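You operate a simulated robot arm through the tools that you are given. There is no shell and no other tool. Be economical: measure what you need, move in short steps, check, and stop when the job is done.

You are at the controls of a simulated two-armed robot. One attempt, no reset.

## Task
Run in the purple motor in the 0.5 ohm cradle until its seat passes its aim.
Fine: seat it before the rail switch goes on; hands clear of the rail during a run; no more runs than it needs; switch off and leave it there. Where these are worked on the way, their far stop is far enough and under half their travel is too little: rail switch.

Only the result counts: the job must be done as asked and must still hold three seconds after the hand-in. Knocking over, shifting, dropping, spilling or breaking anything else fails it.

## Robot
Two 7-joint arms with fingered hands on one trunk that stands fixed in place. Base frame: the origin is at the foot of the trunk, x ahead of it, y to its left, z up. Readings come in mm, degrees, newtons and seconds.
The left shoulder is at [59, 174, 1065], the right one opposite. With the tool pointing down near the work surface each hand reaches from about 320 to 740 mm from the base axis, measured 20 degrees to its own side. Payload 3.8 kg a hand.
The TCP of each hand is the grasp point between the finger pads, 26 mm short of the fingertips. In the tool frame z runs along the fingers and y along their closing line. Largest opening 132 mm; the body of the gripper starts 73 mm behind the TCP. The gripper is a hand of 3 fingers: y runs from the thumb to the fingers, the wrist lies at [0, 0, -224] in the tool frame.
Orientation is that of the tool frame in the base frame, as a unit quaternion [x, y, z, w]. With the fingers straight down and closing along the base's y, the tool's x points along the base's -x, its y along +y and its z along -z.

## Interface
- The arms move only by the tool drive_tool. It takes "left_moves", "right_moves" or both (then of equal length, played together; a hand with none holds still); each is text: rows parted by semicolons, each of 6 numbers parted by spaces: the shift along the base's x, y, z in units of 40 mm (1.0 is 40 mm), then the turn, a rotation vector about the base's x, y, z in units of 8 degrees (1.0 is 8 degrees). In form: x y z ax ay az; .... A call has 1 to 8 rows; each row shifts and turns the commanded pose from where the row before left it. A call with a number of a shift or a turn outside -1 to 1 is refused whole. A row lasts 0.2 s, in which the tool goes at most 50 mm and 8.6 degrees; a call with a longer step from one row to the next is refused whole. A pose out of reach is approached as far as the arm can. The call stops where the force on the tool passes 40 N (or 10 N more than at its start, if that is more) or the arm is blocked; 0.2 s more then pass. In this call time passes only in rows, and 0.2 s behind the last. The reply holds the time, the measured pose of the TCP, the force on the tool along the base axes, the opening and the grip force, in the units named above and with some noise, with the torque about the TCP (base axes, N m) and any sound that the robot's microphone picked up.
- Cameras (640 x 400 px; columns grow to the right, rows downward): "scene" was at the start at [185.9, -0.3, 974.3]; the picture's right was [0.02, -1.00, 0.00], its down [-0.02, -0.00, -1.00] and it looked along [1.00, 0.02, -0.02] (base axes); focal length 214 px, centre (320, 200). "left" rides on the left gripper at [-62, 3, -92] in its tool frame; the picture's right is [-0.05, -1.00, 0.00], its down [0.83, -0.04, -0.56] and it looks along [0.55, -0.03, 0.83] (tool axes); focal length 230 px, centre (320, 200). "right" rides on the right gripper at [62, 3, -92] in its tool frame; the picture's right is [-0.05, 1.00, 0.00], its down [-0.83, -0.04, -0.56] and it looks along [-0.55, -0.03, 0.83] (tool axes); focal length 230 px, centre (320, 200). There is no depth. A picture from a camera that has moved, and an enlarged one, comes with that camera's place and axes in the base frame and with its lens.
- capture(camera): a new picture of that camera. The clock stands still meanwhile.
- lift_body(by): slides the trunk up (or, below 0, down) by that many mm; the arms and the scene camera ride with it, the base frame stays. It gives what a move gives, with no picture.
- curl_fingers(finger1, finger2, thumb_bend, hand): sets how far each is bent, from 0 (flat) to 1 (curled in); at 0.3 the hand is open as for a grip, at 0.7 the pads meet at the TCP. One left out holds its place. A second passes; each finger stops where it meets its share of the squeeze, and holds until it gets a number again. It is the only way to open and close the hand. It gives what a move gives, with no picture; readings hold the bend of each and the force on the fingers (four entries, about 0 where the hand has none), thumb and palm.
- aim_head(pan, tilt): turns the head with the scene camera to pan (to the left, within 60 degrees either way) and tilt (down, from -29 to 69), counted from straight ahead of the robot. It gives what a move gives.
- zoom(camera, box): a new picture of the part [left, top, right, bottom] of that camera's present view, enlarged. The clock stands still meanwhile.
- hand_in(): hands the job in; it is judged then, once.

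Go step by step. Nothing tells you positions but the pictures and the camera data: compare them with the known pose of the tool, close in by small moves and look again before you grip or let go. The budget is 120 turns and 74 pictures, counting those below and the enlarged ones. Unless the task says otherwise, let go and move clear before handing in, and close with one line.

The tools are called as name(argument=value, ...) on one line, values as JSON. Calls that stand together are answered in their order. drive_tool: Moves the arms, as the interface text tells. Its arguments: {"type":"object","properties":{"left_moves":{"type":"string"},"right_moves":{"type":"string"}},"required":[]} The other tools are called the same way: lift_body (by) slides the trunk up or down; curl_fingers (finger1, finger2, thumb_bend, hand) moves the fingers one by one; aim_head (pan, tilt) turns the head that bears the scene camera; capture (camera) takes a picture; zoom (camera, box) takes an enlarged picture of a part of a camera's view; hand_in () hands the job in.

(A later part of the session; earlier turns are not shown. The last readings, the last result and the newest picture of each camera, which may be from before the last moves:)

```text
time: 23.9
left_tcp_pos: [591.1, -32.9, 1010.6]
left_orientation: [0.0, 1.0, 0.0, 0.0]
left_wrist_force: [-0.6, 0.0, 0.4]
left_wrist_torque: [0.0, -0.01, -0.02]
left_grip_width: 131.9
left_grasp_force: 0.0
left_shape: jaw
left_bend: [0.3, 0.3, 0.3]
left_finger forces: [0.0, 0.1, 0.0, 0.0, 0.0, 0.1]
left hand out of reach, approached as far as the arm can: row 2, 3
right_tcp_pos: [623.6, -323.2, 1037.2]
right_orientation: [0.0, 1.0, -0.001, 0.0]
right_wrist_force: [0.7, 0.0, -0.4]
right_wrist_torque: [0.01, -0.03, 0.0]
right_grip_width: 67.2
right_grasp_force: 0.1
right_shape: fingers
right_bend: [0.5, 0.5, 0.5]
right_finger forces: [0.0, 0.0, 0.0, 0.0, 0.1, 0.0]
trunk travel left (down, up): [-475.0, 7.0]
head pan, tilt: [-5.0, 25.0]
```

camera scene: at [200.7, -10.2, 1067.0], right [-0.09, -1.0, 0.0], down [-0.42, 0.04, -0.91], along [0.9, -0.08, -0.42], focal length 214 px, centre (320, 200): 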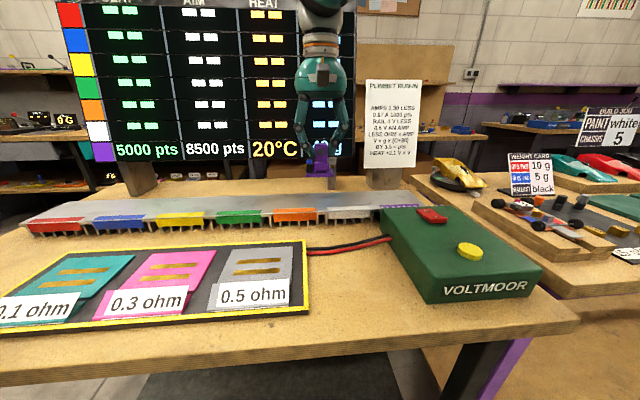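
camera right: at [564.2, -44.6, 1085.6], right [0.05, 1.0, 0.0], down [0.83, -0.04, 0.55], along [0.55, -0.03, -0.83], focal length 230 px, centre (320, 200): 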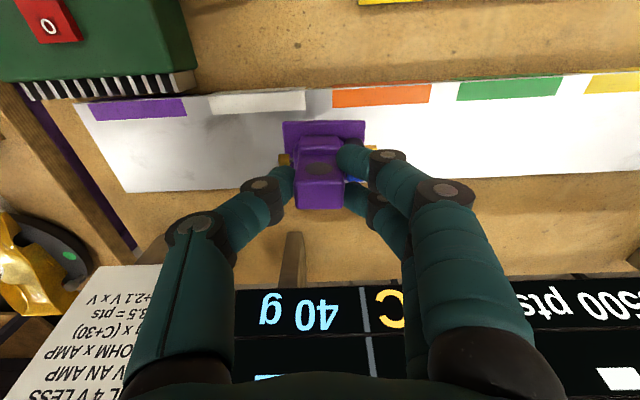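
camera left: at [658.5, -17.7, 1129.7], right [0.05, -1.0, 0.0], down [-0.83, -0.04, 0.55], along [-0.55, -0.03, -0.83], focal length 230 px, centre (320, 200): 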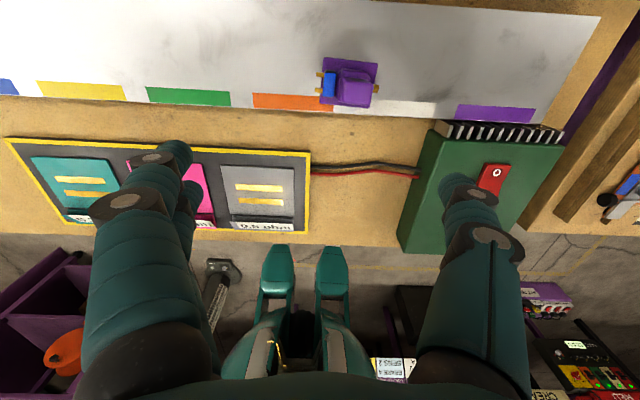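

drive_tool(left_moves="0 0 -0.5 0 0 0;0 0 -0.5 0 0 0;0.4 0 0 0 0 0;0 -0.4 0 0 0 0")

```text
time: 24.9
left_tcp_pos: [587.3, -41.8, 968.1]
left_orientation: [0.0, 1.0, 0.0, 0.0]
left_wrist_force: [0.3, 0.6, 0.1]
left_wrist_torque: [0.03, 0.01, -0.05]
left_grip_width: 132.1
left_grasp_force: 0.0
left_shape: jaw
left_bend: [0.3, 0.3, 0.3]
left_finger forces: [0.1, 0.0, 0.0, 0.0, 0.1, 0.0]
left hand out of reach, approached as far as the arm can: row 3, 4
right_tcp_pos: [624.2, -322.7, 1037.2]
right_orientation: [-0.001, 1.0, 0.0, 0.0]
right_wrist_force: [0.1, -0.8, -0.2]
right_wrist_torque: [0.0, 0.02, 0.03]
right_grip_width: 67.3
right_grasp_force: 0.1
right_shape: fingers
right_bend: [0.5, 0.5, 0.5]
right_finger forces: [0.0, 0.0, 0.0, 0.0, 0.0, 0.0]
trunk travel left (down, up): [-475.0, 7.0]
head pan, tilt: [-5.0, 25.0]
```

Left is limited to about 570 mm from its shoulder. A spot on bare bench near (556,-40) suits both arms, so I'll pull the left back and take the motor again with the right.

drive_tool(left_moves="0 0 0.8 0 0 0;0 0.3 0.8 0 0 0;-0.2 1 0 0 0 0;-0.2 1 0 0 0 0;-0.2 1 0 0 0 0;-0.2 1 0 0 0 0;-0.2 1 0 0 0 0;-0.2 1 0 0 0 0")

drive_tool(right_moves="0 0.96 0 0 0 0;0 0.96 0 0 0 0;0 0.96 0 0 0 0;0 0.97 0 0 0 0;0 0.97 0 0 0 0;0 0.97 0 0 0 0;0 0.97 0 0 0 0")

```text
time: 26.7
left_tcp_pos: [645.6, 182.1, 1044.8]
left_orientation: [0.0, 1.0, -0.001, -0.002]
left_wrist_force: [0.0, 0.3, -0.5]
left_wrist_torque: [0.01, -0.03, 0.0]
left_grip_width: 131.7
left_grasp_force: 0.1
left_shape: jaw
left_bend: [0.3, 0.3, 0.3]
left_finger forces: [0.1, 0.0, 0.0, 0.0, 0.0, 0.0]
left hand out of reach, approached as far as the arm can: row 3, 4, 5, 6, 7, 8
right_tcp_pos: [623.8, -323.2, 1037.5]
right_orientation: [-0.002, 1.0, 0.0, 0.0]
right_wrist_force: [-0.5, 1.0, -0.1]
right_wrist_torque: [-0.04, -0.04, -0.01]
right_grip_width: 67.4
right_grasp_force: 0.0
right_shape: fingers
right_bend: [0.5, 0.5, 0.5]
right_finger forces: [0.0, 0.0, 0.1, 0.1, 0.0, 0.0]
trunk travel left (down, up): [-475.0, 7.0]
head pan, tilt: [-5.0, 25.0]
```

```text
time: 28.3
left_tcp_pos: [645.5, 181.1, 1044.6]
left_orientation: [0.0, 1.0, 0.0, -0.002]
left_wrist_force: [-0.3, -0.4, 0.5]
left_wrist_torque: [-0.01, -0.02, -0.02]
left_grip_width: 131.8
left_grasp_force: 0.0
left_shape: jaw
left_bend: [0.3, 0.3, 0.3]
left_finger forces: [0.0, 0.0, 0.0, 0.0, 0.0, 0.1]
right_tcp_pos: [624.8, -53.1, 1036.5]
right_orientation: [0.0, 1.0, 0.0, 0.001]
right_wrist_force: [-1.2, -0.4, -0.3]
right_wrist_torque: [0.02, 0.04, 0.0]
right_grip_width: 67.3
right_grasp_force: 0.1
right_shape: fingers
right_bend: [0.5, 0.5, 0.5]
right_finger forces: [0.0, 0.0, 0.0, 0.1, 0.1, 0.0]
trunk travel left (down, up): [-475.0, 7.0]
head pan, tilt: [-5.0, 25.0]
```

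drive_tool(right_moves="0 0.02 -0.9 0 0 0;0 0.01 -0.9 0 0 0;0 0 -0.7 0 0 0")

zoom(camera="scene", box=[250, 110, 400, 220])

```text
time: 29.1
left_tcp_pos: [646.6, 180.9, 1044.7]
left_orientation: [-0.001, 1.0, 0.0, -0.001]
left_wrist_force: [0.7, 0.0, 0.4]
left_wrist_torque: [0.03, 0.01, -0.02]
left_grip_width: 132.0
left_grasp_force: 0.0
left_shape: jaw
left_bend: [0.3, 0.3, 0.3]
left_finger forces: [0.0, 0.1, 0.1, 0.0, 0.1, 0.0]
right_tcp_pos: [622.3, -51.1, 937.1]
right_orientation: [-0.001, 1.0, 0.0, -0.001]
right_wrist_force: [-0.5, -0.9, -0.9]
right_wrist_torque: [0.02, -0.01, 0.0]
right_grip_width: 67.4
right_grasp_force: 0.0
right_shape: fingers
right_bend: [0.5, 0.5, 0.5]
right_finger forces: [0.0, 0.0, 0.0, 0.1, 0.1, 0.1]
trunk travel left (down, up): [-475.0, 7.0]
head pan, tilt: [-5.0, 25.0]
```

```text
3.64 times, centred on (325, 165) of scene
camera zoom: at [200.9, -10.3, 1066.9], right [-0.09, -1.0, 0.0], down [-0.42, 0.04, -0.91], along [0.9, -0.08, -0.42], focal length 780 px, centre (302, 327)
```

zoom: 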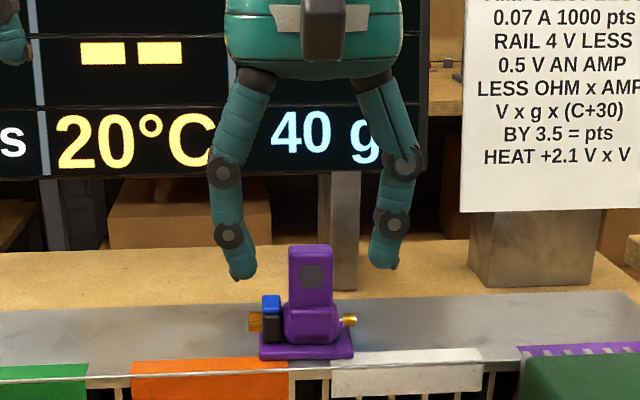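

Aligned. I'll lower about 15 mm and regrip.

drive_tool(right_moves="0.03 0 -0.38 0 0 0")

curl_fingers(hand="right", finger1=0.72, finger2=0.72, thumb_bend=0.72)

drive_tool(right_moves="0 0 0.5 0 0 0;0 0 0.5 0 0 0;-0.5 0 0.3 0 0 0;-0.6 0.1 0 0 0 0;-0.6 0.2 0 0 0 0", left_moves="-0.5 0.5 0.3 0 0 0;-0.5 0.5 0.3 0 0 0;-0.5 0.5 0.3 0 0 0;-0.5 0.5 0.3 0 0 0;-0.5 0.5 0.3 0 0 0")

capture(camera="right")

zoom(camera="scene", box=[200, 100, 440, 260])

```text
time: 29.5
left_tcp_pos: [646.4, 180.4, 1043.5]
left_orientation: [-0.001, 1.0, 0.001, -0.001]
left_wrist_force: [0.3, 0.0, -1.1]
left_wrist_torque: [0.0, 0.01, -0.01]
left_grip_width: 131.8
left_grasp_force: 0.1
left_shape: jaw
left_bend: [0.3, 0.3, 0.3]
left_finger forces: [0.1, 0.0, 0.0, 0.0, 0.0, 0.0]
right_tcp_pos: [625.4, -51.8, 922.1]
right_orientation: [-0.001, 1.0, 0.0, 0.0]
right_wrist_force: [1.1, -0.8, 0.3]
right_wrist_torque: [-0.01, 0.01, -0.01]
right_grip_width: 67.6
right_grasp_force: 0.0
right_shape: fingers
right_bend: [0.5, 0.5, 0.5]
right_finger forces: [0.0, 0.0, 0.1, 0.1, 0.1, 0.1]
trunk travel left (down, up): [-475.0, 7.0]
head pan, tilt: [-5.0, 25.0]
```

```text
time: 30.5
left_tcp_pos: [644.4, 180.2, 1044.3]
left_orientation: [0.0, 1.0, 0.0, -0.003]
left_wrist_force: [-0.4, 0.0, -0.4]
left_wrist_torque: [0.0, 0.01, 0.03]
left_grip_width: 132.1
left_grasp_force: 0.0
left_shape: jaw
left_bend: [0.3, 0.3, 0.3]
left_finger forces: [0.1, 0.0, 0.0, 0.0, 0.1, 0.1]
right_tcp_pos: [624.8, -50.3, 923.4]
right_orientation: [-0.001, 1.0, 0.001, 0.0]
right_wrist_force: [-0.5, 0.4, 1.0]
right_wrist_torque: [-0.04, -0.01, 0.03]
right_grip_width: 16.4
right_grasp_force: 11.6
right_shape: fingers
right_bend: [0.7, 0.66, 0.67]
right_finger forces: [4.1, 8.2, 0.1, 0.0, 10.9, 0.0]
trunk travel left (down, up): [-475.0, 7.0]
head pan, tilt: [-5.0, 25.0]
```

```text
time: 31.7
left_tcp_pos: [630.4, 282.7, 1122.5]
left_orientation: [-0.001, 1.0, -0.001, 0.002]
left_wrist_force: [-0.8, 0.5, 0.5]
left_wrist_torque: [-0.02, -0.03, 0.01]
left_grip_width: 131.9
left_grasp_force: 0.0
left_shape: jaw
left_bend: [0.3, 0.3, 0.3]
left_finger forces: [0.0, 0.1, 0.0, 0.0, 0.0, 0.1]
left hand out of reach, approached as far as the arm can: row 1, 2, 3, 4, 5
right_tcp_pos: [555.5, -39.2, 975.8]
right_orientation: [-0.001, 1.0, -0.002, 0.002]
right_wrist_force: [-1.6, 1.2, -3.0]
right_wrist_torque: [-0.09, -0.1, 0.01]
right_grip_width: 14.6
right_grasp_force: 10.6
right_shape: fingers
right_bend: [0.71, 0.66, 0.67]
right_finger forces: [3.2, 8.0, 0.0, 0.0, 10.2, 0.1]
trunk travel left (down, up): [-475.0, 7.0]
head pan, tilt: [-5.0, 25.0]
```

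```text
42 pictures are left
camera right: at [494.2, -36.3, 1067.9], right [0.05, 1.0, -0.01], down [0.83, -0.04, 0.56], along [0.56, -0.03, -0.83], focal length 230 px, centre (320, 200)
```

right: 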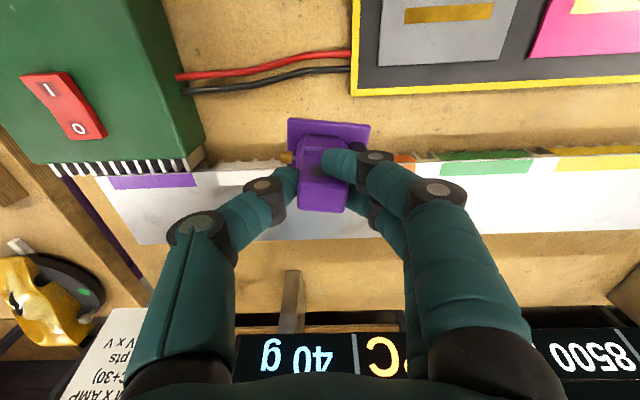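

```text
2.50 times, centred on (320, 180) of scene
camera zoom: at [198.4, -9.6, 1067.7], right [-0.09, -1.0, 0.0], down [-0.42, 0.04, -0.91], along [0.9, -0.08, -0.42], focal length 536 px, centre (320, 250)
```

zoom: 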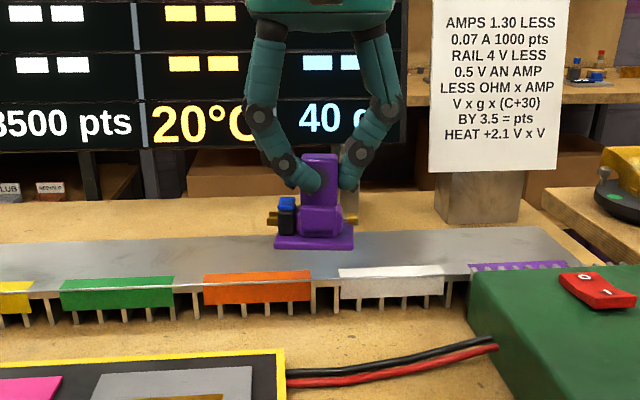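

The motor is held, slightly turned. I'll lower it to the bench at (556,-40).

drive_tool(right_moves="0 0 -0.6 0 0 0;0 0 -0.6 0 0 0;0 0 -0.5 0 0 0;0 0 -0.2 0 0 0")

zoom(camera="scene", box=[240, 140, 440, 270])

```text
time: 32.7
left_tcp_pos: [633.6, 282.3, 1118.4]
left_orientation: [0.0, 1.0, 0.0, -0.002]
left_wrist_force: [0.6, -0.3, 0.0]
left_wrist_torque: [0.02, -0.03, 0.0]
left_grip_width: 132.1
left_grasp_force: 0.0
left_shape: jaw
left_bend: [0.3, 0.3, 0.3]
left_finger forces: [0.0, 0.0, 0.0, 0.0, 0.0, 0.0]
right_tcp_pos: [557.0, -39.5, 897.3]
right_orientation: [-0.001, 1.0, 0.0, 0.0]
right_wrist_force: [-0.6, 0.9, -0.5]
right_wrist_torque: [0.02, 0.0, -0.04]
right_grip_width: 14.4
right_grasp_force: 10.5
right_shape: fingers
right_bend: [0.71, 0.66, 0.67]
right_finger forces: [3.1, 8.2, 0.1, 0.0, 10.1, 0.1]
trunk travel left (down, up): [-475.0, 7.0]
head pan, tilt: [-5.0, 25.0]
```

```text
3.08 times, centred on (340, 205) of scene
camera zoom: at [200.4, -10.1, 1067.1], right [-0.09, -1.0, 0.0], down [-0.42, 0.04, -0.91], along [0.9, -0.08, -0.42], focal length 660 px, centre (258, 185)
```

zoom: 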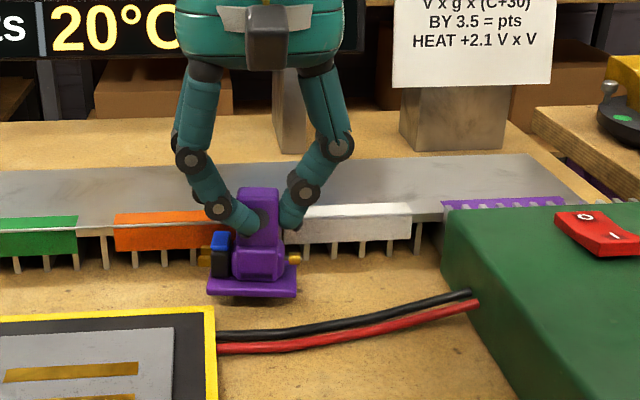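

drive_tool(right_moves="0 0 -0.1 0 0 0;0 0 -0.1 0 0 0")

```text
time: 33.3
left_tcp_pos: [632.6, 281.9, 1118.0]
left_orientation: [0.0, 1.0, 0.0, -0.002]
left_wrist_force: [0.6, -0.2, -0.1]
left_wrist_torque: [-0.02, -0.01, 0.01]
left_grip_width: 131.8
left_grasp_force: 0.0
left_shape: jaw
left_bend: [0.3, 0.3, 0.3]
left_finger forces: [0.0, 0.0, 0.0, 0.0, 0.0, 0.0]
right_tcp_pos: [557.7, -40.7, 890.2]
right_orientation: [-0.001, 1.0, -0.001, 0.0]
right_wrist_force: [-0.1, 0.1, -1.0]
right_wrist_torque: [-0.01, 0.02, 0.01]
right_grip_width: 14.5
right_grasp_force: 10.8
right_shape: fingers
right_bend: [0.71, 0.66, 0.67]
right_finger forces: [3.1, 8.2, 0.1, 0.0, 10.2, 0.0]
trunk travel left (down, up): [-475.0, 7.0]
head pan, tilt: [-5.0, 25.0]
```

drive_tool(right_moves="0 0 -0.08 0 0 0;0 0 -0.05 0 0 0")

zoom(camera="scene", box=[260, 180, 360, 250])

```text
time: 33.9
left_tcp_pos: [631.9, 282.0, 1119.5]
left_orientation: [0.0, 1.0, 0.0, -0.001]
left_wrist_force: [-0.2, -0.2, -0.2]
left_wrist_torque: [0.0, 0.0, -0.02]
left_grip_width: 131.9
left_grasp_force: 0.0
left_shape: jaw
left_bend: [0.3, 0.3, 0.3]
left_finger forces: [0.0, 0.0, 0.0, 0.0, 0.0, 0.0]
right_tcp_pos: [557.1, -39.6, 885.2]
right_orientation: [0.0, 1.0, 0.0, 0.001]
right_wrist_force: [-1.2, 0.4, 2.2]
right_wrist_torque: [0.02, 0.0, 0.0]
right_grip_width: 14.4
right_grasp_force: 12.0
right_shape: fingers
right_bend: [0.71, 0.67, 0.67]
right_finger forces: [3.6, 8.8, 0.0, 0.0, 11.0, 0.0]
trunk travel left (down, up): [-475.0, 7.0]
head pan, tilt: [-5.0, 25.0]
```

```text
5.71 times, centred on (310, 215) of scene
camera zoom: at [200.1, -10.1, 1067.3], right [-0.09, -1.0, 0.0], down [-0.42, 0.04, -0.91], along [0.9, -0.08, -0.42], focal length 1226 px, centre (377, 114)
```

zoom: 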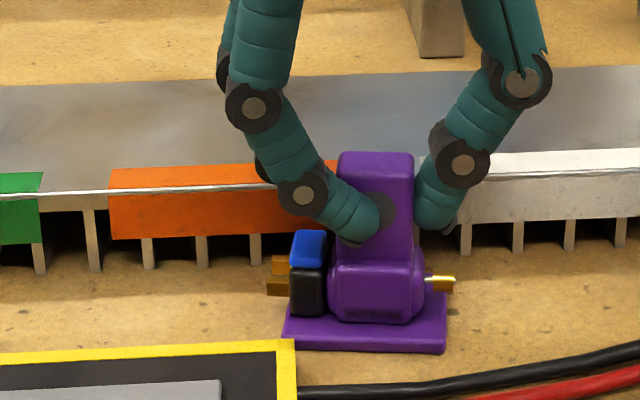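

Contact made; one finger had slid onto the front face. Releasing and withdrawing the right arm.

curl_fingers(hand="right", finger1=0.5, finger2=0.5, thumb_bend=0.5)

drive_tool(right_moves="0 0 0.8 0 0 0;0 0 0.9 0 0 0;0 0 0.9 0 0 0;0.2 -0.9 0.5 0 0 0;0.2 -1 0 0 0 0;0.2 -1 0 0 0 0;0.2 -1 0 0 0 0;0.2 -1 0 0 0 0")

drive_tool(left_moves="-0.2 -0.7 -0.2 0 0 0;-0.2 -0.7 -0.2 0 0 0;-0.2 -0.7 -0.2 0 0 0;-0.2 -0.7 -0.2 0 0 0", right_moves="0 -0.9 0 0 0 0;0 -0.9 0 0 0 0;0 -0.5 0 0 0 0;0 0 0 0 0 0")

zoom(camera="scene", box=[260, 180, 360, 250])

```text
time: 34.9
left_tcp_pos: [633.2, 282.7, 1118.4]
left_orientation: [0.0, 1.0, 0.0, -0.002]
left_wrist_force: [-0.1, -0.5, 0.6]
left_wrist_torque: [0.01, -0.01, 0.02]
left_grip_width: 131.8
left_grasp_force: 0.0
left_shape: jaw
left_bend: [0.3, 0.3, 0.3]
left_finger forces: [0.0, 0.0, 0.1, 0.0, 0.0, 0.0]
right_tcp_pos: [557.1, -39.9, 884.1]
right_orientation: [-0.001, 1.0, 0.0, 0.0]
right_wrist_force: [0.5, -0.6, 0.5]
right_wrist_torque: [0.02, 0.02, 0.02]
right_grip_width: 66.8
right_grasp_force: 0.1
right_shape: fingers
right_bend: [0.5, 0.5, 0.5]
right_finger forces: [0.1, 0.0, 0.0, 0.0, 0.1, 0.0]
trunk travel left (down, up): [-475.0, 7.0]
head pan, tilt: [-5.0, 25.0]
```

```text
time: 36.7
left_tcp_pos: [633.0, 281.7, 1117.8]
left_orientation: [-0.001, 1.0, 0.001, -0.002]
left_wrist_force: [-0.6, 0.6, 0.1]
left_wrist_torque: [0.06, 0.0, 0.0]
left_grip_width: 132.0
left_grasp_force: 0.0
left_shape: jaw
left_bend: [0.3, 0.3, 0.3]
left_finger forces: [0.1, 0.0, 0.0, 0.0, 0.1, 0.0]
right_tcp_pos: [598.8, -234.6, 1008.7]
right_orientation: [-0.001, 1.0, 0.0, 0.0]
right_wrist_force: [0.9, 0.0, 1.3]
right_wrist_torque: [0.03, 0.0, 0.01]
right_grip_width: 67.4
right_grasp_force: 0.0
right_shape: fingers
right_bend: [0.5, 0.5, 0.5]
right_finger forces: [0.0, 0.0, 0.1, 0.1, 0.1, 0.0]
trunk travel left (down, up): [-475.0, 7.0]
head pan, tilt: [-5.0, 25.0]
```

```text
time: 37.7
left_tcp_pos: [637.0, 168.1, 1092.8]
left_orientation: [-0.001, 1.0, 0.0, -0.001]
left_wrist_force: [0.6, -0.6, 0.4]
left_wrist_torque: [0.0, 0.01, -0.01]
left_grip_width: 131.7
left_grasp_force: 0.0
left_shape: jaw
left_bend: [0.3, 0.3, 0.3]
left_finger forces: [0.0, 0.0, 0.0, 0.1, 0.2, 0.1]
left hand out of reach, approached as far as the arm can: row 1, 2, 3, 4
right_tcp_pos: [597.8, -327.4, 1008.3]
right_orientation: [-0.001, 1.0, -0.001, 0.0]
right_wrist_force: [0.2, 0.5, -0.2]
right_wrist_torque: [-0.02, -0.03, -0.03]
right_grip_width: 67.1
right_grasp_force: 0.2
right_shape: fingers
right_bend: [0.5, 0.5, 0.5]
right_finger forces: [0.0, 0.0, 0.0, 0.0, 0.0, 0.0]
trunk travel left (down, up): [-475.0, 7.0]
head pan, tilt: [-5.0, 25.0]
```

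```text
5.71 times, centred on (310, 215) of scene
camera zoom: at [200.6, -10.3, 1067.0], right [-0.09, -1.0, 0.0], down [-0.42, 0.04, -0.91], along [0.9, -0.08, -0.42], focal length 1226 px, centre (377, 114)
```

zoom: 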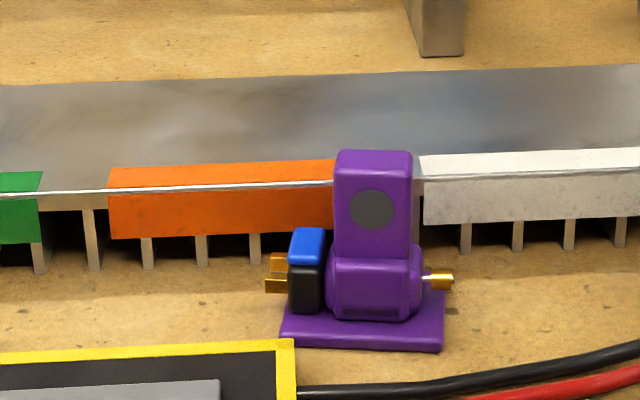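

The motor stands on the bench. Now steering the left hand towards (556,-40).

drive_tool(left_moves="-0.9 -0.6 0 0 0 0;-0.9 -0.6 0 0 0 0;-0.6 -0.9 0 0 0 0;-0.2 -0.9 -0.3 0 0 0;0 -0.9 -0.4 0 0 0")

```text
time: 38.9
left_tcp_pos: [598.4, 1.2, 1080.5]
left_orientation: [0.0, 1.0, 0.0, -0.001]
left_wrist_force: [0.3, 0.1, -1.1]
left_wrist_torque: [-0.01, 0.0, 0.01]
left_grip_width: 131.8
left_grasp_force: 0.1
left_shape: jaw
left_bend: [0.3, 0.3, 0.3]
left_finger forces: [0.1, 0.0, 0.1, 0.0, 0.0, 0.0]
left hand out of reach, approached as far as the arm can: row 1, 2, 3, 5
right_tcp_pos: [597.5, -326.8, 1008.5]
right_orientation: [-0.001, 1.0, 0.0, 0.001]
right_wrist_force: [-0.1, 0.3, -0.2]
right_wrist_torque: [0.03, -0.02, 0.01]
right_grip_width: 67.2
right_grasp_force: 0.0
right_shape: fingers
right_bend: [0.5, 0.5, 0.5]
right_finger forces: [0.0, 0.0, 0.0, 0.1, 0.1, 0.0]
trunk travel left (down, up): [-475.0, 7.0]
head pan, tilt: [-5.0, 25.0]
```

drive_tool(left_moves="-0.8 -0.2 -0.5 0 0 0;-0.2 -0.3 -0.6 0 0 0;0 -0.3 -0.6 0 0 0;0 -0.2 -0.6 0 0 0")

capture(camera="left")

```text
time: 39.9
left_tcp_pos: [585.8, -49.6, 989.7]
left_orientation: [-0.001, 1.0, 0.0, 0.0]
left_wrist_force: [0.6, 0.2, -0.3]
left_wrist_torque: [0.03, 0.0, -0.02]
left_grip_width: 131.5
left_grasp_force: 0.0
left_shape: jaw
left_bend: [0.3, 0.3, 0.3]
left_finger forces: [0.1, 0.0, 0.0, 0.0, 0.0, 0.0]
left hand out of reach, approached as far as the arm can: row 1, 2, 4
right_tcp_pos: [596.7, -326.1, 1008.6]
right_orientation: [0.0, 1.0, 0.0, -0.001]
right_wrist_force: [0.8, 0.2, 0.8]
right_wrist_torque: [0.02, 0.04, 0.0]
right_grip_width: 67.2
right_grasp_force: 0.0
right_shape: fingers
right_bend: [0.5, 0.5, 0.5]
right_finger forces: [0.0, 0.0, 0.0, 0.0, 0.0, 0.0]
trunk travel left (down, up): [-475.0, 7.0]
head pan, tilt: [-5.0, 25.0]
```

```text
37 pictures are left
camera left: at [647.9, -47.2, 1081.6], right [0.05, -1.0, 0.0], down [-0.83, -0.04, 0.56], along [-0.55, -0.03, -0.83], focal length 230 px, centre (320, 200)
```

left: 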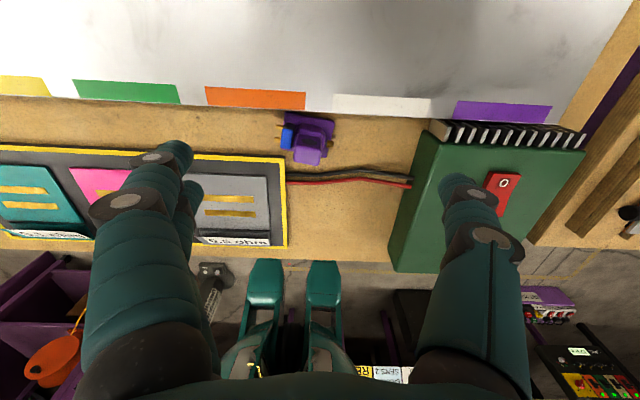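

The left hand tracks oddly here, so I'll test small inward and downward moves.

drive_tool(left_moves="-0.3 0.1 -0.3 0 0 0;-0.3 0.1 -0.3 0 0 0")

```text
time: 40.5
left_tcp_pos: [560.2, -40.4, 966.9]
left_orientation: [0.001, 1.0, 0.0, 0.0]
left_wrist_force: [0.3, 0.1, -0.7]
left_wrist_torque: [0.02, -0.01, 0.01]
left_grip_width: 131.9
left_grasp_force: 0.0
left_shape: jaw
left_bend: [0.3, 0.3, 0.3]
left_finger forces: [0.0, 0.0, 0.0, 0.0, 0.0, 0.0]
right_tcp_pos: [597.5, -326.9, 1007.6]
right_orientation: [0.0, 1.0, 0.0, 0.0]
right_wrist_force: [0.2, 0.1, -0.1]
right_wrist_torque: [0.0, -0.02, 0.01]
right_grip_width: 67.3
right_grasp_force: 0.0
right_shape: fingers
right_bend: [0.5, 0.5, 0.5]
right_finger forces: [0.0, 0.1, 0.0, 0.0, 0.0, 0.0]
trunk travel left (down, up): [-475.0, 7.0]
head pan, tilt: [-5.0, 25.0]
```

Small steps track properly. I'll check alignment from above the motor.

zoom(camera="left", box=[240, 60, 400, 180])

zoom(camera="scene", box=[230, 120, 390, 240])

```text
3.33 times, centred on (320, 120) of left
camera zoom: at [622.1, -38.3, 1057.5], right [0.05, -1.0, 0.0], down [-0.83, -0.04, 0.56], along [-0.55, -0.03, -0.83], focal length 767 px, centre (320, 467)
```

zoom: 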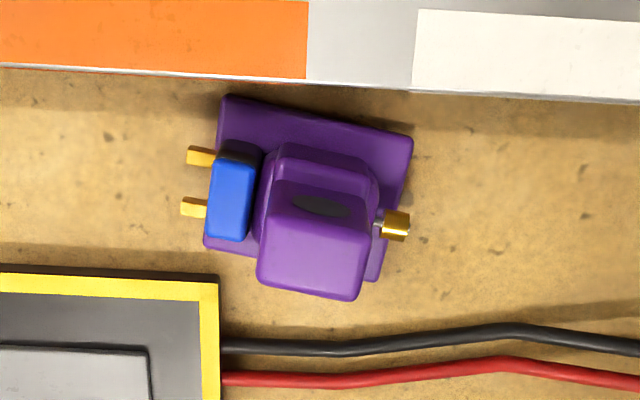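

```text
3.33 times, centred on (310, 180) of scene
camera zoom: at [200.3, -10.5, 1067.1], right [-0.09, -1.0, 0.0], down [-0.42, 0.04, -0.91], along [0.9, -0.08, -0.42], focal length 715 px, centre (353, 267)
```

zoom: 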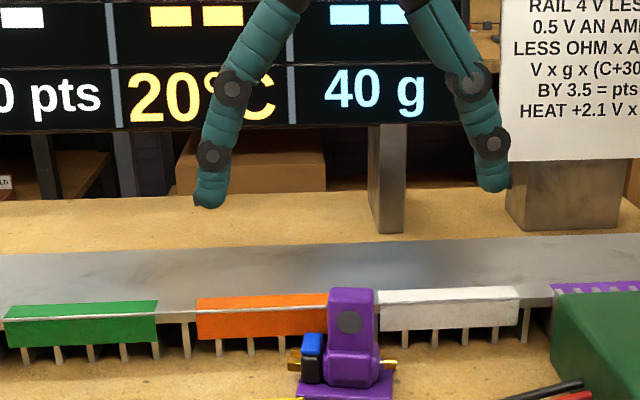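

The motor is turned about 9° clockwise, with its stem near (565,-40). I'll match yaw, lower, part-close, and check centring.

drive_tool(left_moves="0.06 0 -0.4 0 0 -0.55;0.06 0 -0.5 0 0 -0.55;0 0 -0.5 0 0 0")

curl_fingers(hand="left", finger1=0.55, finger2=0.55, thumb_bend=0.55)

zoom(camera="left", box=[220, 80, 420, 230])

zoom(camera="scene", box=[250, 140, 370, 230])

```text
time: 41.3
left_tcp_pos: [564.4, -40.4, 910.0]
left_orientation: [0.078, 0.997, 0.0, -0.001]
left_wrist_force: [0.1, -0.2, 1.4]
left_wrist_torque: [-0.01, 0.04, 0.0]
left_grip_width: 132.0
left_grasp_force: 0.1
left_shape: jaw
left_bend: [0.3, 0.3, 0.3]
left_finger forces: [0.1, 0.0, 0.0, 0.0, 0.0, 0.1]
right_tcp_pos: [598.7, -326.1, 1008.4]
right_orientation: [0.0, 1.0, 0.0, 0.0]
right_wrist_force: [-0.4, -0.1, 0.6]
right_wrist_torque: [-0.01, 0.03, 0.0]
right_grip_width: 67.3
right_grasp_force: 0.1
right_shape: fingers
right_bend: [0.5, 0.5, 0.5]
right_finger forces: [0.0, 0.0, 0.0, 0.0, 0.2, 0.0]
trunk travel left (down, up): [-475.0, 7.0]
head pan, tilt: [-5.0, 25.0]
```

```text
time: 42.3
left_tcp_pos: [564.8, -41.0, 910.6]
left_orientation: [0.077, 0.997, 0.0, 0.0]
left_wrist_force: [0.1, 0.9, -0.2]
left_wrist_torque: [0.0, 0.01, 0.02]
left_grip_width: 51.7
left_grasp_force: 0.0
left_shape: fingers
left_bend: [0.55, 0.55, 0.55]
left_finger forces: [0.0, 0.1, 0.0, 0.0, 0.0, 0.0]
right_tcp_pos: [597.4, -325.6, 1007.4]
right_orientation: [-0.001, 1.0, 0.0, 0.0]
right_wrist_force: [0.8, -0.1, -0.5]
right_wrist_torque: [-0.03, -0.01, -0.02]
right_grip_width: 67.2
right_grasp_force: 0.1
right_shape: fingers
right_bend: [0.5, 0.5, 0.5]
right_finger forces: [0.0, 0.1, 0.1, 0.0, 0.0, 0.0]
trunk travel left (down, up): [-475.0, 7.0]
head pan, tilt: [-5.0, 25.0]
```

```text
2.67 times, centred on (320, 155) of left
camera zoom: at [626.7, -48.0, 1002.1], right [-0.1, -0.99, 0.0], down [-0.83, 0.08, 0.56], along [-0.55, 0.06, -0.83], focal length 614 px, centre (320, 320)
```

zoom: 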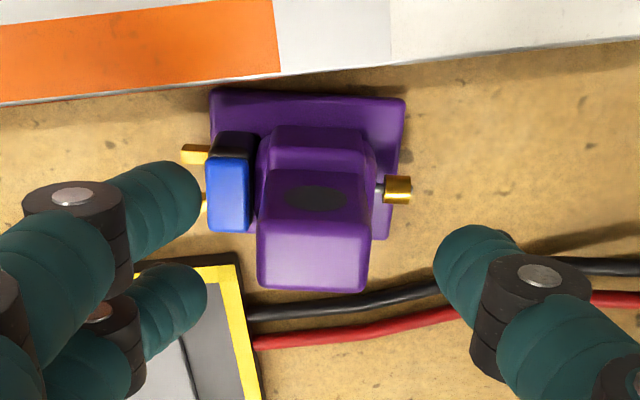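

```text
4.44 times, centred on (310, 185) of scene
camera zoom: at [200.6, -10.1, 1067.0], right [-0.09, -1.0, 0.0], down [-0.42, 0.04, -0.91], along [0.9, -0.08, -0.42], focal length 953 px, centre (364, 267)
```

zoom: 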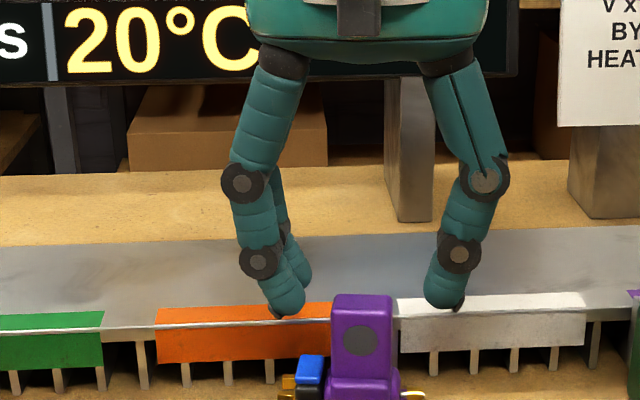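

Centred to within a millimetre or two. Lowering to z≈890 and gripping with moderate squeeze.

drive_tool(left_moves="0 0.04 -0.5 0 0 0")

curl_fingers(hand="left", finger1=0.68, finger2=0.68, thumb_bend=0.68)

zoom(camera="left", box=[220, 80, 420, 230])

zoom(camera="scene", box=[250, 150, 370, 240])

```text
time: 42.7
left_tcp_pos: [566.4, -41.3, 889.7]
left_orientation: [0.077, 0.997, -0.001, 0.001]
left_wrist_force: [-0.9, -0.5, -0.1]
left_wrist_torque: [0.02, 0.03, 0.05]
left_grip_width: 51.8
left_grasp_force: 0.1
left_shape: fingers
left_bend: [0.55, 0.55, 0.55]
left_finger forces: [0.0, 0.1, 0.0, 0.0, 0.0, 0.0]
right_tcp_pos: [598.5, -327.3, 1007.1]
right_orientation: [-0.001, 1.0, 0.0, -0.001]
right_wrist_force: [-0.1, -0.9, -0.2]
right_wrist_torque: [0.03, 0.01, 0.02]
right_grip_width: 67.2
right_grasp_force: 0.1
right_shape: fingers
right_bend: [0.5, 0.5, 0.5]
right_finger forces: [0.0, 0.1, 0.0, 0.0, 0.0, 0.0]
trunk travel left (down, up): [-475.0, 7.0]
head pan, tilt: [-5.0, 25.0]
```

```text
time: 43.7
left_tcp_pos: [564.9, -39.8, 889.8]
left_orientation: [0.078, 0.997, 0.0, 0.0]
left_wrist_force: [1.0, 1.1, 0.8]
left_wrist_torque: [0.0, -0.02, -0.02]
left_grip_width: 17.1
left_grasp_force: 4.7
left_shape: fingers
left_bend: [0.68, 0.63, 0.66]
left_finger forces: [0.0, 4.6, 0.0, 0.1, 4.6, 0.1]
right_tcp_pos: [598.2, -325.3, 1007.2]
right_orientation: [0.0, 1.0, 0.0, 0.001]
right_wrist_force: [0.2, -0.6, 0.5]
right_wrist_torque: [-0.01, 0.03, -0.02]
right_grip_width: 67.2
right_grasp_force: 0.0
right_shape: fingers
right_bend: [0.5, 0.5, 0.5]
right_finger forces: [0.0, 0.0, 0.0, 0.0, 0.0, 0.0]
trunk travel left (down, up): [-475.0, 7.0]
head pan, tilt: [-5.0, 25.0]
```

```text
2.67 times, centred on (320, 155) of left
camera zoom: at [627.7, -47.2, 981.8], right [-0.1, -0.99, 0.0], down [-0.83, 0.08, 0.56], along [-0.55, 0.06, -0.83], focal length 614 px, centre (320, 320)
```

zoom: 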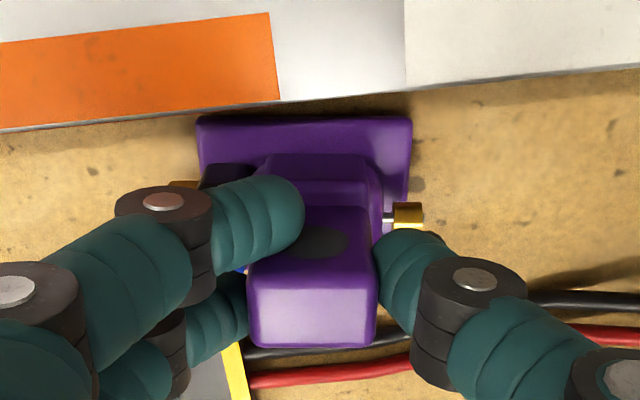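

```text
4.44 times, centred on (310, 195) of scene
camera zoom: at [200.7, -10.1, 1067.0], right [-0.09, -1.0, 0.0], down [-0.42, 0.04, -0.91], along [0.9, -0.08, -0.42], focal length 953 px, centre (364, 222)
```

zoom: 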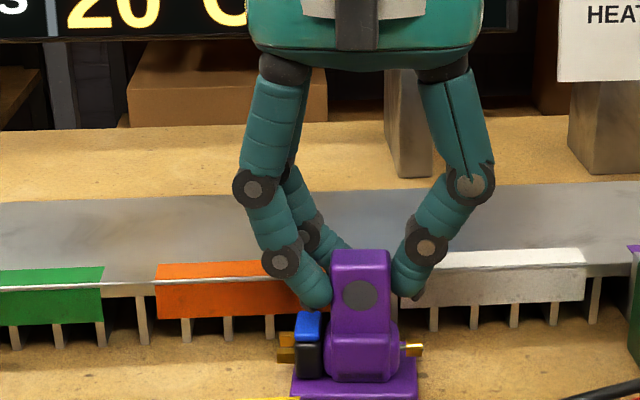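

The far finger slid past the +x face, so the stem is a few mm nearer me. I'll reopen, shift -6 mm in x, and close again.

curl_fingers(hand="left", finger1=0.55, finger2=0.55, thumb_bend=0.55)

drive_tool(left_moves="-0.15 0 0 0 0 0")

curl_fingers(hand="left", finger1=0.66, finger2=0.66, thumb_bend=0.68)

zoom(camera="left", box=[220, 80, 420, 230])

```text
time: 44.7
left_tcp_pos: [565.2, -40.1, 889.9]
left_orientation: [0.076, 0.997, 0.001, 0.0]
left_wrist_force: [0.6, -0.3, 0.5]
left_wrist_torque: [-0.01, 0.0, 0.0]
left_grip_width: 50.4
left_grasp_force: 0.0
left_shape: fingers
left_bend: [0.55, 0.55, 0.55]
left_finger forces: [0.1, 0.0, 0.0, 0.1, 0.1, 0.0]
right_tcp_pos: [598.6, -326.9, 1008.0]
right_orientation: [-0.001, 1.0, 0.0, 0.0]
right_wrist_force: [0.9, 0.3, -0.3]
right_wrist_torque: [0.0, -0.02, -0.04]
right_grip_width: 67.2
right_grasp_force: 0.1
right_shape: fingers
right_bend: [0.5, 0.5, 0.5]
right_finger forces: [0.1, 0.1, 0.0, 0.0, 0.0, 0.0]
trunk travel left (down, up): [-475.0, 7.0]
head pan, tilt: [-5.0, 25.0]
```

```text
time: 45.1
left_tcp_pos: [558.8, -39.0, 889.7]
left_orientation: [0.077, 0.997, 0.0, 0.0]
left_wrist_force: [0.2, -0.5, -0.3]
left_wrist_torque: [0.01, 0.03, 0.04]
left_grip_width: 50.7
left_grasp_force: 0.1
left_shape: fingers
left_bend: [0.55, 0.55, 0.55]
left_finger forces: [0.0, 0.0, 0.0, 0.0, 0.0, 0.0]
right_tcp_pos: [598.4, -326.5, 1008.0]
right_orientation: [-0.001, 1.0, -0.001, 0.0]
right_wrist_force: [0.0, 0.6, 0.4]
right_wrist_torque: [0.01, -0.02, 0.01]
right_grip_width: 67.3
right_grasp_force: 0.0
right_shape: fingers
right_bend: [0.5, 0.5, 0.5]
right_finger forces: [0.0, 0.0, 0.0, 0.0, 0.0, 0.0]
trunk travel left (down, up): [-475.0, 7.0]
head pan, tilt: [-5.0, 25.0]
```

```text
time: 46.1
left_tcp_pos: [560.7, -40.1, 890.0]
left_orientation: [0.076, 0.997, 0.0, 0.0]
left_wrist_force: [0.0, -0.5, 0.2]
left_wrist_torque: [-0.01, -0.01, -0.03]
left_grip_width: 25.6
left_grasp_force: 5.4
left_shape: fingers
left_bend: [0.63, 0.63, 0.66]
left_finger forces: [3.0, 2.6, 0.1, 0.1, 5.2, 0.0]
right_tcp_pos: [597.4, -327.9, 1007.4]
right_orientation: [-0.001, 1.0, 0.0, 0.0]
right_wrist_force: [0.0, 0.9, 0.2]
right_wrist_torque: [0.0, 0.01, 0.01]
right_grip_width: 67.6
right_grasp_force: 0.1
right_shape: fingers
right_bend: [0.5, 0.5, 0.5]
right_finger forces: [0.1, 0.0, 0.0, 0.0, 0.0, 0.1]
trunk travel left (down, up): [-475.0, 7.0]
head pan, tilt: [-5.0, 25.0]
```

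```text
2.67 times, centred on (320, 155) of left
camera zoom: at [622.2, -47.2, 982.0], right [-0.1, -0.99, 0.0], down [-0.83, 0.08, 0.56], along [-0.55, 0.06, -0.83], focal length 614 px, centre (320, 320)
```

zoom: 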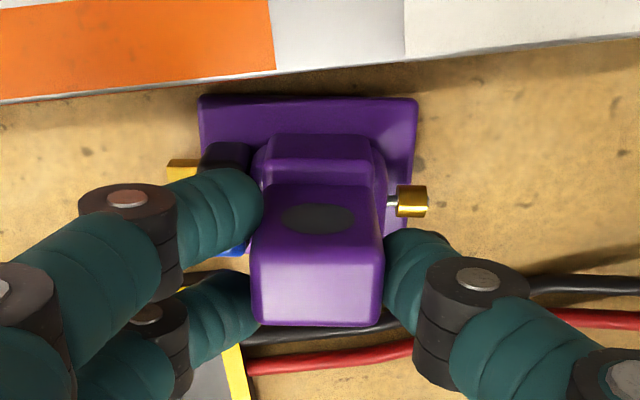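

Good even grip. Tightening slightly, lifting, then moving towards the cradle in small steps while turning back 9°.

curl_fingers(hand="left", finger1=0.68, finger2=0.68, thumb_bend=0.69)

drive_tool(left_moves="0 0 0.4 0 0 0;0 0 0.5 0 0 0;0 0 0.5 0 0 0;-0.3 0.35 0 0 0 0.3;-0.3 0.35 0 0 0 0.3;-0.3 0.35 0 0 0 0.3;-0.3 0.35 0 0 0 0.2")

zoom(camera="left", box=[200, 50, 440, 230])

```text
time: 47.1
left_tcp_pos: [560.1, -39.8, 891.2]
left_orientation: [0.077, 0.997, 0.0, -0.001]
left_wrist_force: [0.3, 0.0, 0.2]
left_wrist_torque: [-0.01, 0.0, 0.0]
left_grip_width: 25.2
left_grasp_force: 7.7
left_shape: fingers
left_bend: [0.63, 0.63, 0.66]
left_finger forces: [3.9, 3.5, 0.1, 0.1, 7.3, 0.0]
right_tcp_pos: [598.8, -327.3, 1009.4]
right_orientation: [-0.001, 1.0, -0.001, 0.0]
right_wrist_force: [0.0, 0.1, -0.2]
right_wrist_torque: [0.03, -0.01, 0.0]
right_grip_width: 67.1
right_grasp_force: 0.0
right_shape: fingers
right_bend: [0.5, 0.5, 0.5]
right_finger forces: [0.0, 0.0, 0.0, 0.0, 0.1, 0.0]
trunk travel left (down, up): [-475.0, 7.0]
head pan, tilt: [-5.0, 25.0]
```

```text
time: 48.7
left_tcp_pos: [511.1, 16.8, 947.7]
left_orientation: [0.0, 1.0, 0.0, 0.001]
left_wrist_force: [-0.2, 0.6, -0.9]
left_wrist_torque: [-0.01, -0.01, -0.02]
left_grip_width: 25.3
left_grasp_force: 8.0
left_shape: fingers
left_bend: [0.63, 0.63, 0.66]
left_finger forces: [3.9, 3.6, 0.0, 0.0, 7.3, 0.0]
right_tcp_pos: [597.8, -326.4, 1009.0]
right_orientation: [-0.001, 1.0, 0.0, 0.0]
right_wrist_force: [-0.5, 0.4, -0.4]
right_wrist_torque: [0.01, -0.03, -0.01]
right_grip_width: 67.2
right_grasp_force: 0.0
right_shape: fingers
right_bend: [0.5, 0.5, 0.5]
right_finger forces: [0.0, 0.0, 0.0, 0.1, 0.0, 0.0]
trunk travel left (down, up): [-475.0, 7.0]
head pan, tilt: [-5.0, 25.0]
```

```text
2.22 times, centred on (320, 140) of left
camera zoom: at [573.3, 19.2, 1038.9], right [0.05, -1.0, 0.0], down [-0.83, -0.04, 0.56], along [-0.55, -0.03, -0.83], focal length 511 px, centre (320, 333)
```

zoom: 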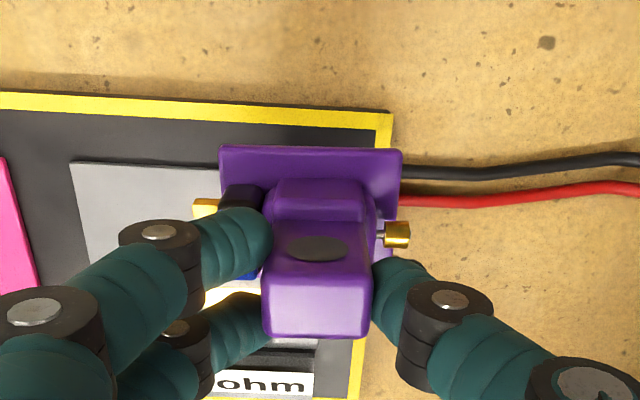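

Tracking well. Moving above the seat centre.

drive_tool(left_moves="-0.3 0.28 0 0 0 0.1;-0.3 0.28 0 0 0 0;-0.3 0.28 -0.1 0 0 0;-0.22 0.25 -0.1 0 0 0")

zoom(camera="left", box=[200, 50, 440, 230])

aim_head(pan=5, tilt=45)

capture(camera="scene")

```text
time: 49.7
left_tcp_pos: [465.6, 61.6, 938.5]
left_orientation: [-0.007, 1.0, -0.001, 0.001]
left_wrist_force: [0.8, -0.5, -1.8]
left_wrist_torque: [0.03, -0.04, -0.04]
left_grip_width: 25.1
left_grasp_force: 7.1
left_shape: fingers
left_bend: [0.63, 0.63, 0.66]
left_finger forces: [4.0, 3.5, 0.0, 0.0, 7.3, 0.1]
right_tcp_pos: [599.4, -325.9, 1008.5]
right_orientation: [-0.001, 1.0, 0.0, 0.0]
right_wrist_force: [-0.1, 0.1, 0.3]
right_wrist_torque: [0.0, -0.02, -0.01]
right_grip_width: 67.4
right_grasp_force: 0.0
right_shape: fingers
right_bend: [0.5, 0.5, 0.5]
right_finger forces: [0.0, 0.0, 0.0, 0.0, 0.0, 0.0]
trunk travel left (down, up): [-475.0, 7.0]
head pan, tilt: [-5.0, 25.0]
```

```text
2.22 times, centred on (320, 140) of left
camera zoom: at [528.2, 63.2, 1029.4], right [0.07, -1.0, 0.0], down [-0.83, -0.05, 0.56], along [-0.55, -0.04, -0.83], focal length 511 px, centre (320, 333)
```

zoom: 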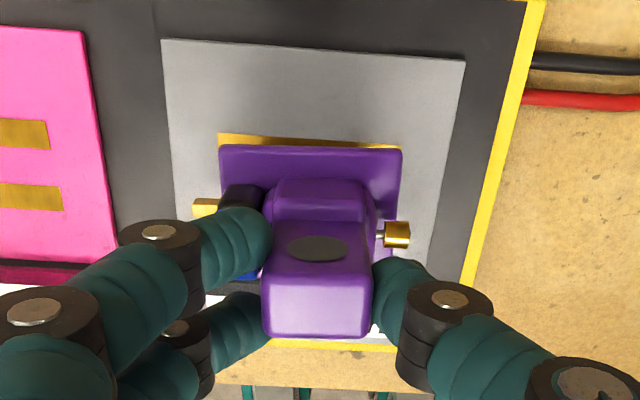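

```text
time: 50.5
left_tcp_pos: [465.6, 60.9, 937.5]
left_orientation: [-0.007, 1.0, 0.0, 0.0]
left_wrist_force: [-0.4, 0.3, -1.2]
left_wrist_torque: [-0.01, -0.03, -0.01]
left_grip_width: 25.1
left_grasp_force: 7.2
left_shape: fingers
left_bend: [0.63, 0.63, 0.66]
left_finger forces: [4.0, 3.6, 0.0, 0.0, 7.3, 0.1]
right_tcp_pos: [597.7, -326.4, 1009.0]
right_orientation: [-0.001, 1.0, 0.0, 0.0]
right_wrist_force: [-1.2, 0.1, -0.4]
right_wrist_torque: [-0.01, -0.03, 0.01]
right_grip_width: 67.3
right_grasp_force: 0.0
right_shape: fingers
right_bend: [0.5, 0.5, 0.5]
right_finger forces: [0.0, 0.1, 0.0, 0.0, 0.0, 0.0]
trunk travel left (down, up): [-475.0, 7.0]
head pan, tilt: [5.0, 45.0]
```

```text
27 pictures are left
camera scene: at [189.9, 5.0, 1036.5], right [0.09, -1.0, 0.0], down [-0.7, -0.06, -0.71], along [0.7, 0.06, -0.71], focal length 214 px, centre (320, 200)
```

scene: 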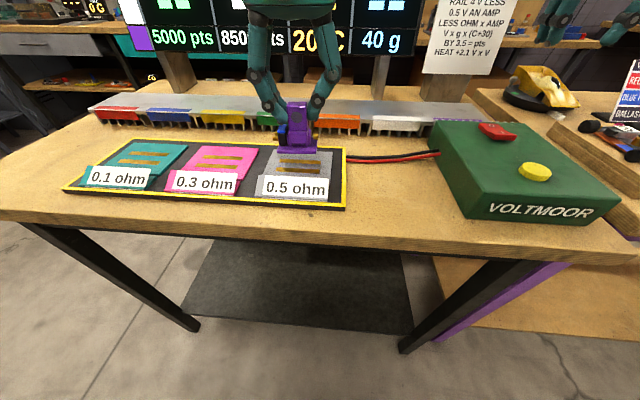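

The motor is over the seat, about 3 mm forward. I'll trim and lower.

drive_tool(left_moves="-0.05 0 -0.3 0 0 0.1;0 0 -0.3 0 0 0;0 0 -0.15 0 0 0")

zoom(camera="scene", box=[240, 90, 360, 220])

```text
time: 51.3
left_tcp_pos: [464.9, 59.8, 907.5]
left_orientation: [-0.014, 1.0, 0.0, 0.001]
left_wrist_force: [-0.5, -0.7, -1.4]
left_wrist_torque: [-0.02, -0.01, 0.01]
left_grip_width: 25.2
left_grasp_force: 7.7
left_shape: fingers
left_bend: [0.63, 0.63, 0.66]
left_finger forces: [3.9, 3.4, 0.0, 0.1, 7.2, 0.1]
right_tcp_pos: [598.9, -326.3, 1007.9]
right_orientation: [-0.001, 1.0, 0.0, 0.0]
right_wrist_force: [-0.3, -1.1, 0.6]
right_wrist_torque: [0.02, -0.01, -0.02]
right_grip_width: 67.3
right_grasp_force: 0.0
right_shape: fingers
right_bend: [0.5, 0.5, 0.5]
right_finger forces: [0.0, 0.0, 0.0, 0.1, 0.0, 0.0]
trunk travel left (down, up): [-475.0, 7.0]
head pan, tilt: [5.0, 45.0]
```

```text
3.08 times, centred on (300, 155) of scene
camera zoom: at [189.9, 5.0, 1036.4], right [0.09, -1.0, 0.0], down [-0.7, -0.06, -0.71], along [0.7, 0.06, -0.71], focal length 660 px, centre (382, 338)
```

zoom: 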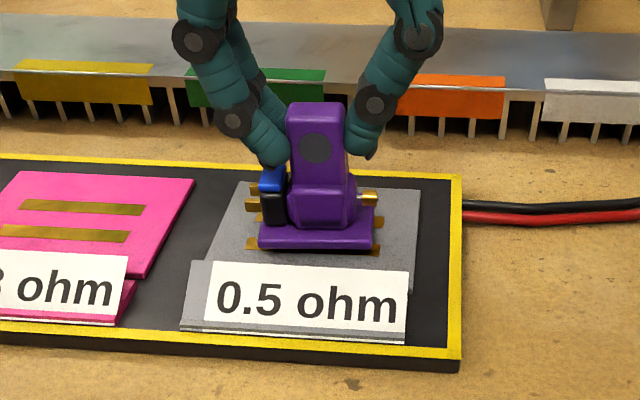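

Well centred over the pads. Easing down to contact.

drive_tool(left_moves="0 0 -0.08 0 0 0;0 0 -0.06 0 0 0")

```text
time: 51.9
left_tcp_pos: [465.4, 60.3, 903.9]
left_orientation: [-0.014, 1.0, 0.0, 0.0]
left_wrist_force: [-0.7, 0.9, 0.3]
left_wrist_torque: [-0.01, -0.04, 0.03]
left_grip_width: 25.1
left_grasp_force: 7.7
left_shape: fingers
left_bend: [0.63, 0.63, 0.66]
left_finger forces: [4.1, 3.7, 0.0, 0.1, 7.5, 0.1]
right_tcp_pos: [597.6, -327.7, 1008.5]
right_orientation: [-0.001, 1.0, 0.0, 0.0]
right_wrist_force: [-0.5, 0.9, 0.0]
right_wrist_torque: [0.0, -0.02, 0.0]
right_grip_width: 67.2
right_grasp_force: 0.1
right_shape: fingers
right_bend: [0.5, 0.5, 0.5]
right_finger forces: [0.0, 0.0, 0.0, 0.1, 0.1, 0.0]
trunk travel left (down, up): [-475.0, 7.0]
head pan, tilt: [5.0, 45.0]
```

drive_tool(left_moves="0 0 -0.06 0 0 0;0 0 -0.04 0 0 0")

zoom(camera="scene", box=[260, 110, 340, 190])

```text
time: 52.5
left_tcp_pos: [464.9, 60.2, 901.7]
left_orientation: [-0.014, 1.0, 0.0, 0.003]
left_wrist_force: [-1.8, 1.3, 14.3]
left_wrist_torque: [0.1, 0.05, 0.0]
left_grip_width: 24.7
left_grasp_force: 10.2
left_shape: fingers
left_bend: [0.64, 0.64, 0.67]
left_finger forces: [5.6, 5.5, 0.1, 0.0, 9.3, 0.0]
right_tcp_pos: [596.4, -326.6, 1009.6]
right_orientation: [-0.001, 1.0, 0.0, 0.001]
right_wrist_force: [-0.7, -0.1, -0.1]
right_wrist_torque: [0.03, -0.02, 0.02]
right_grip_width: 67.4
right_grasp_force: 0.2
right_shape: fingers
right_bend: [0.5, 0.5, 0.5]
right_finger forces: [0.0, 0.1, 0.0, 0.0, 0.0, 0.0]
trunk travel left (down, up): [-475.0, 7.0]
head pan, tilt: [5.0, 45.0]
```

```text
5.00 times, centred on (300, 150) of scene
camera zoom: at [189.0, 5.0, 1037.0], right [0.09, -1.0, 0.0], down [-0.7, -0.06, -0.71], along [0.7, 0.06, -0.71], focal length 1072 px, centre (420, 450)
```

zoom: 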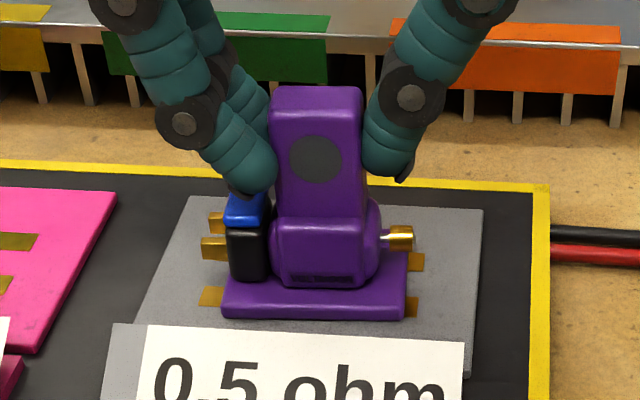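

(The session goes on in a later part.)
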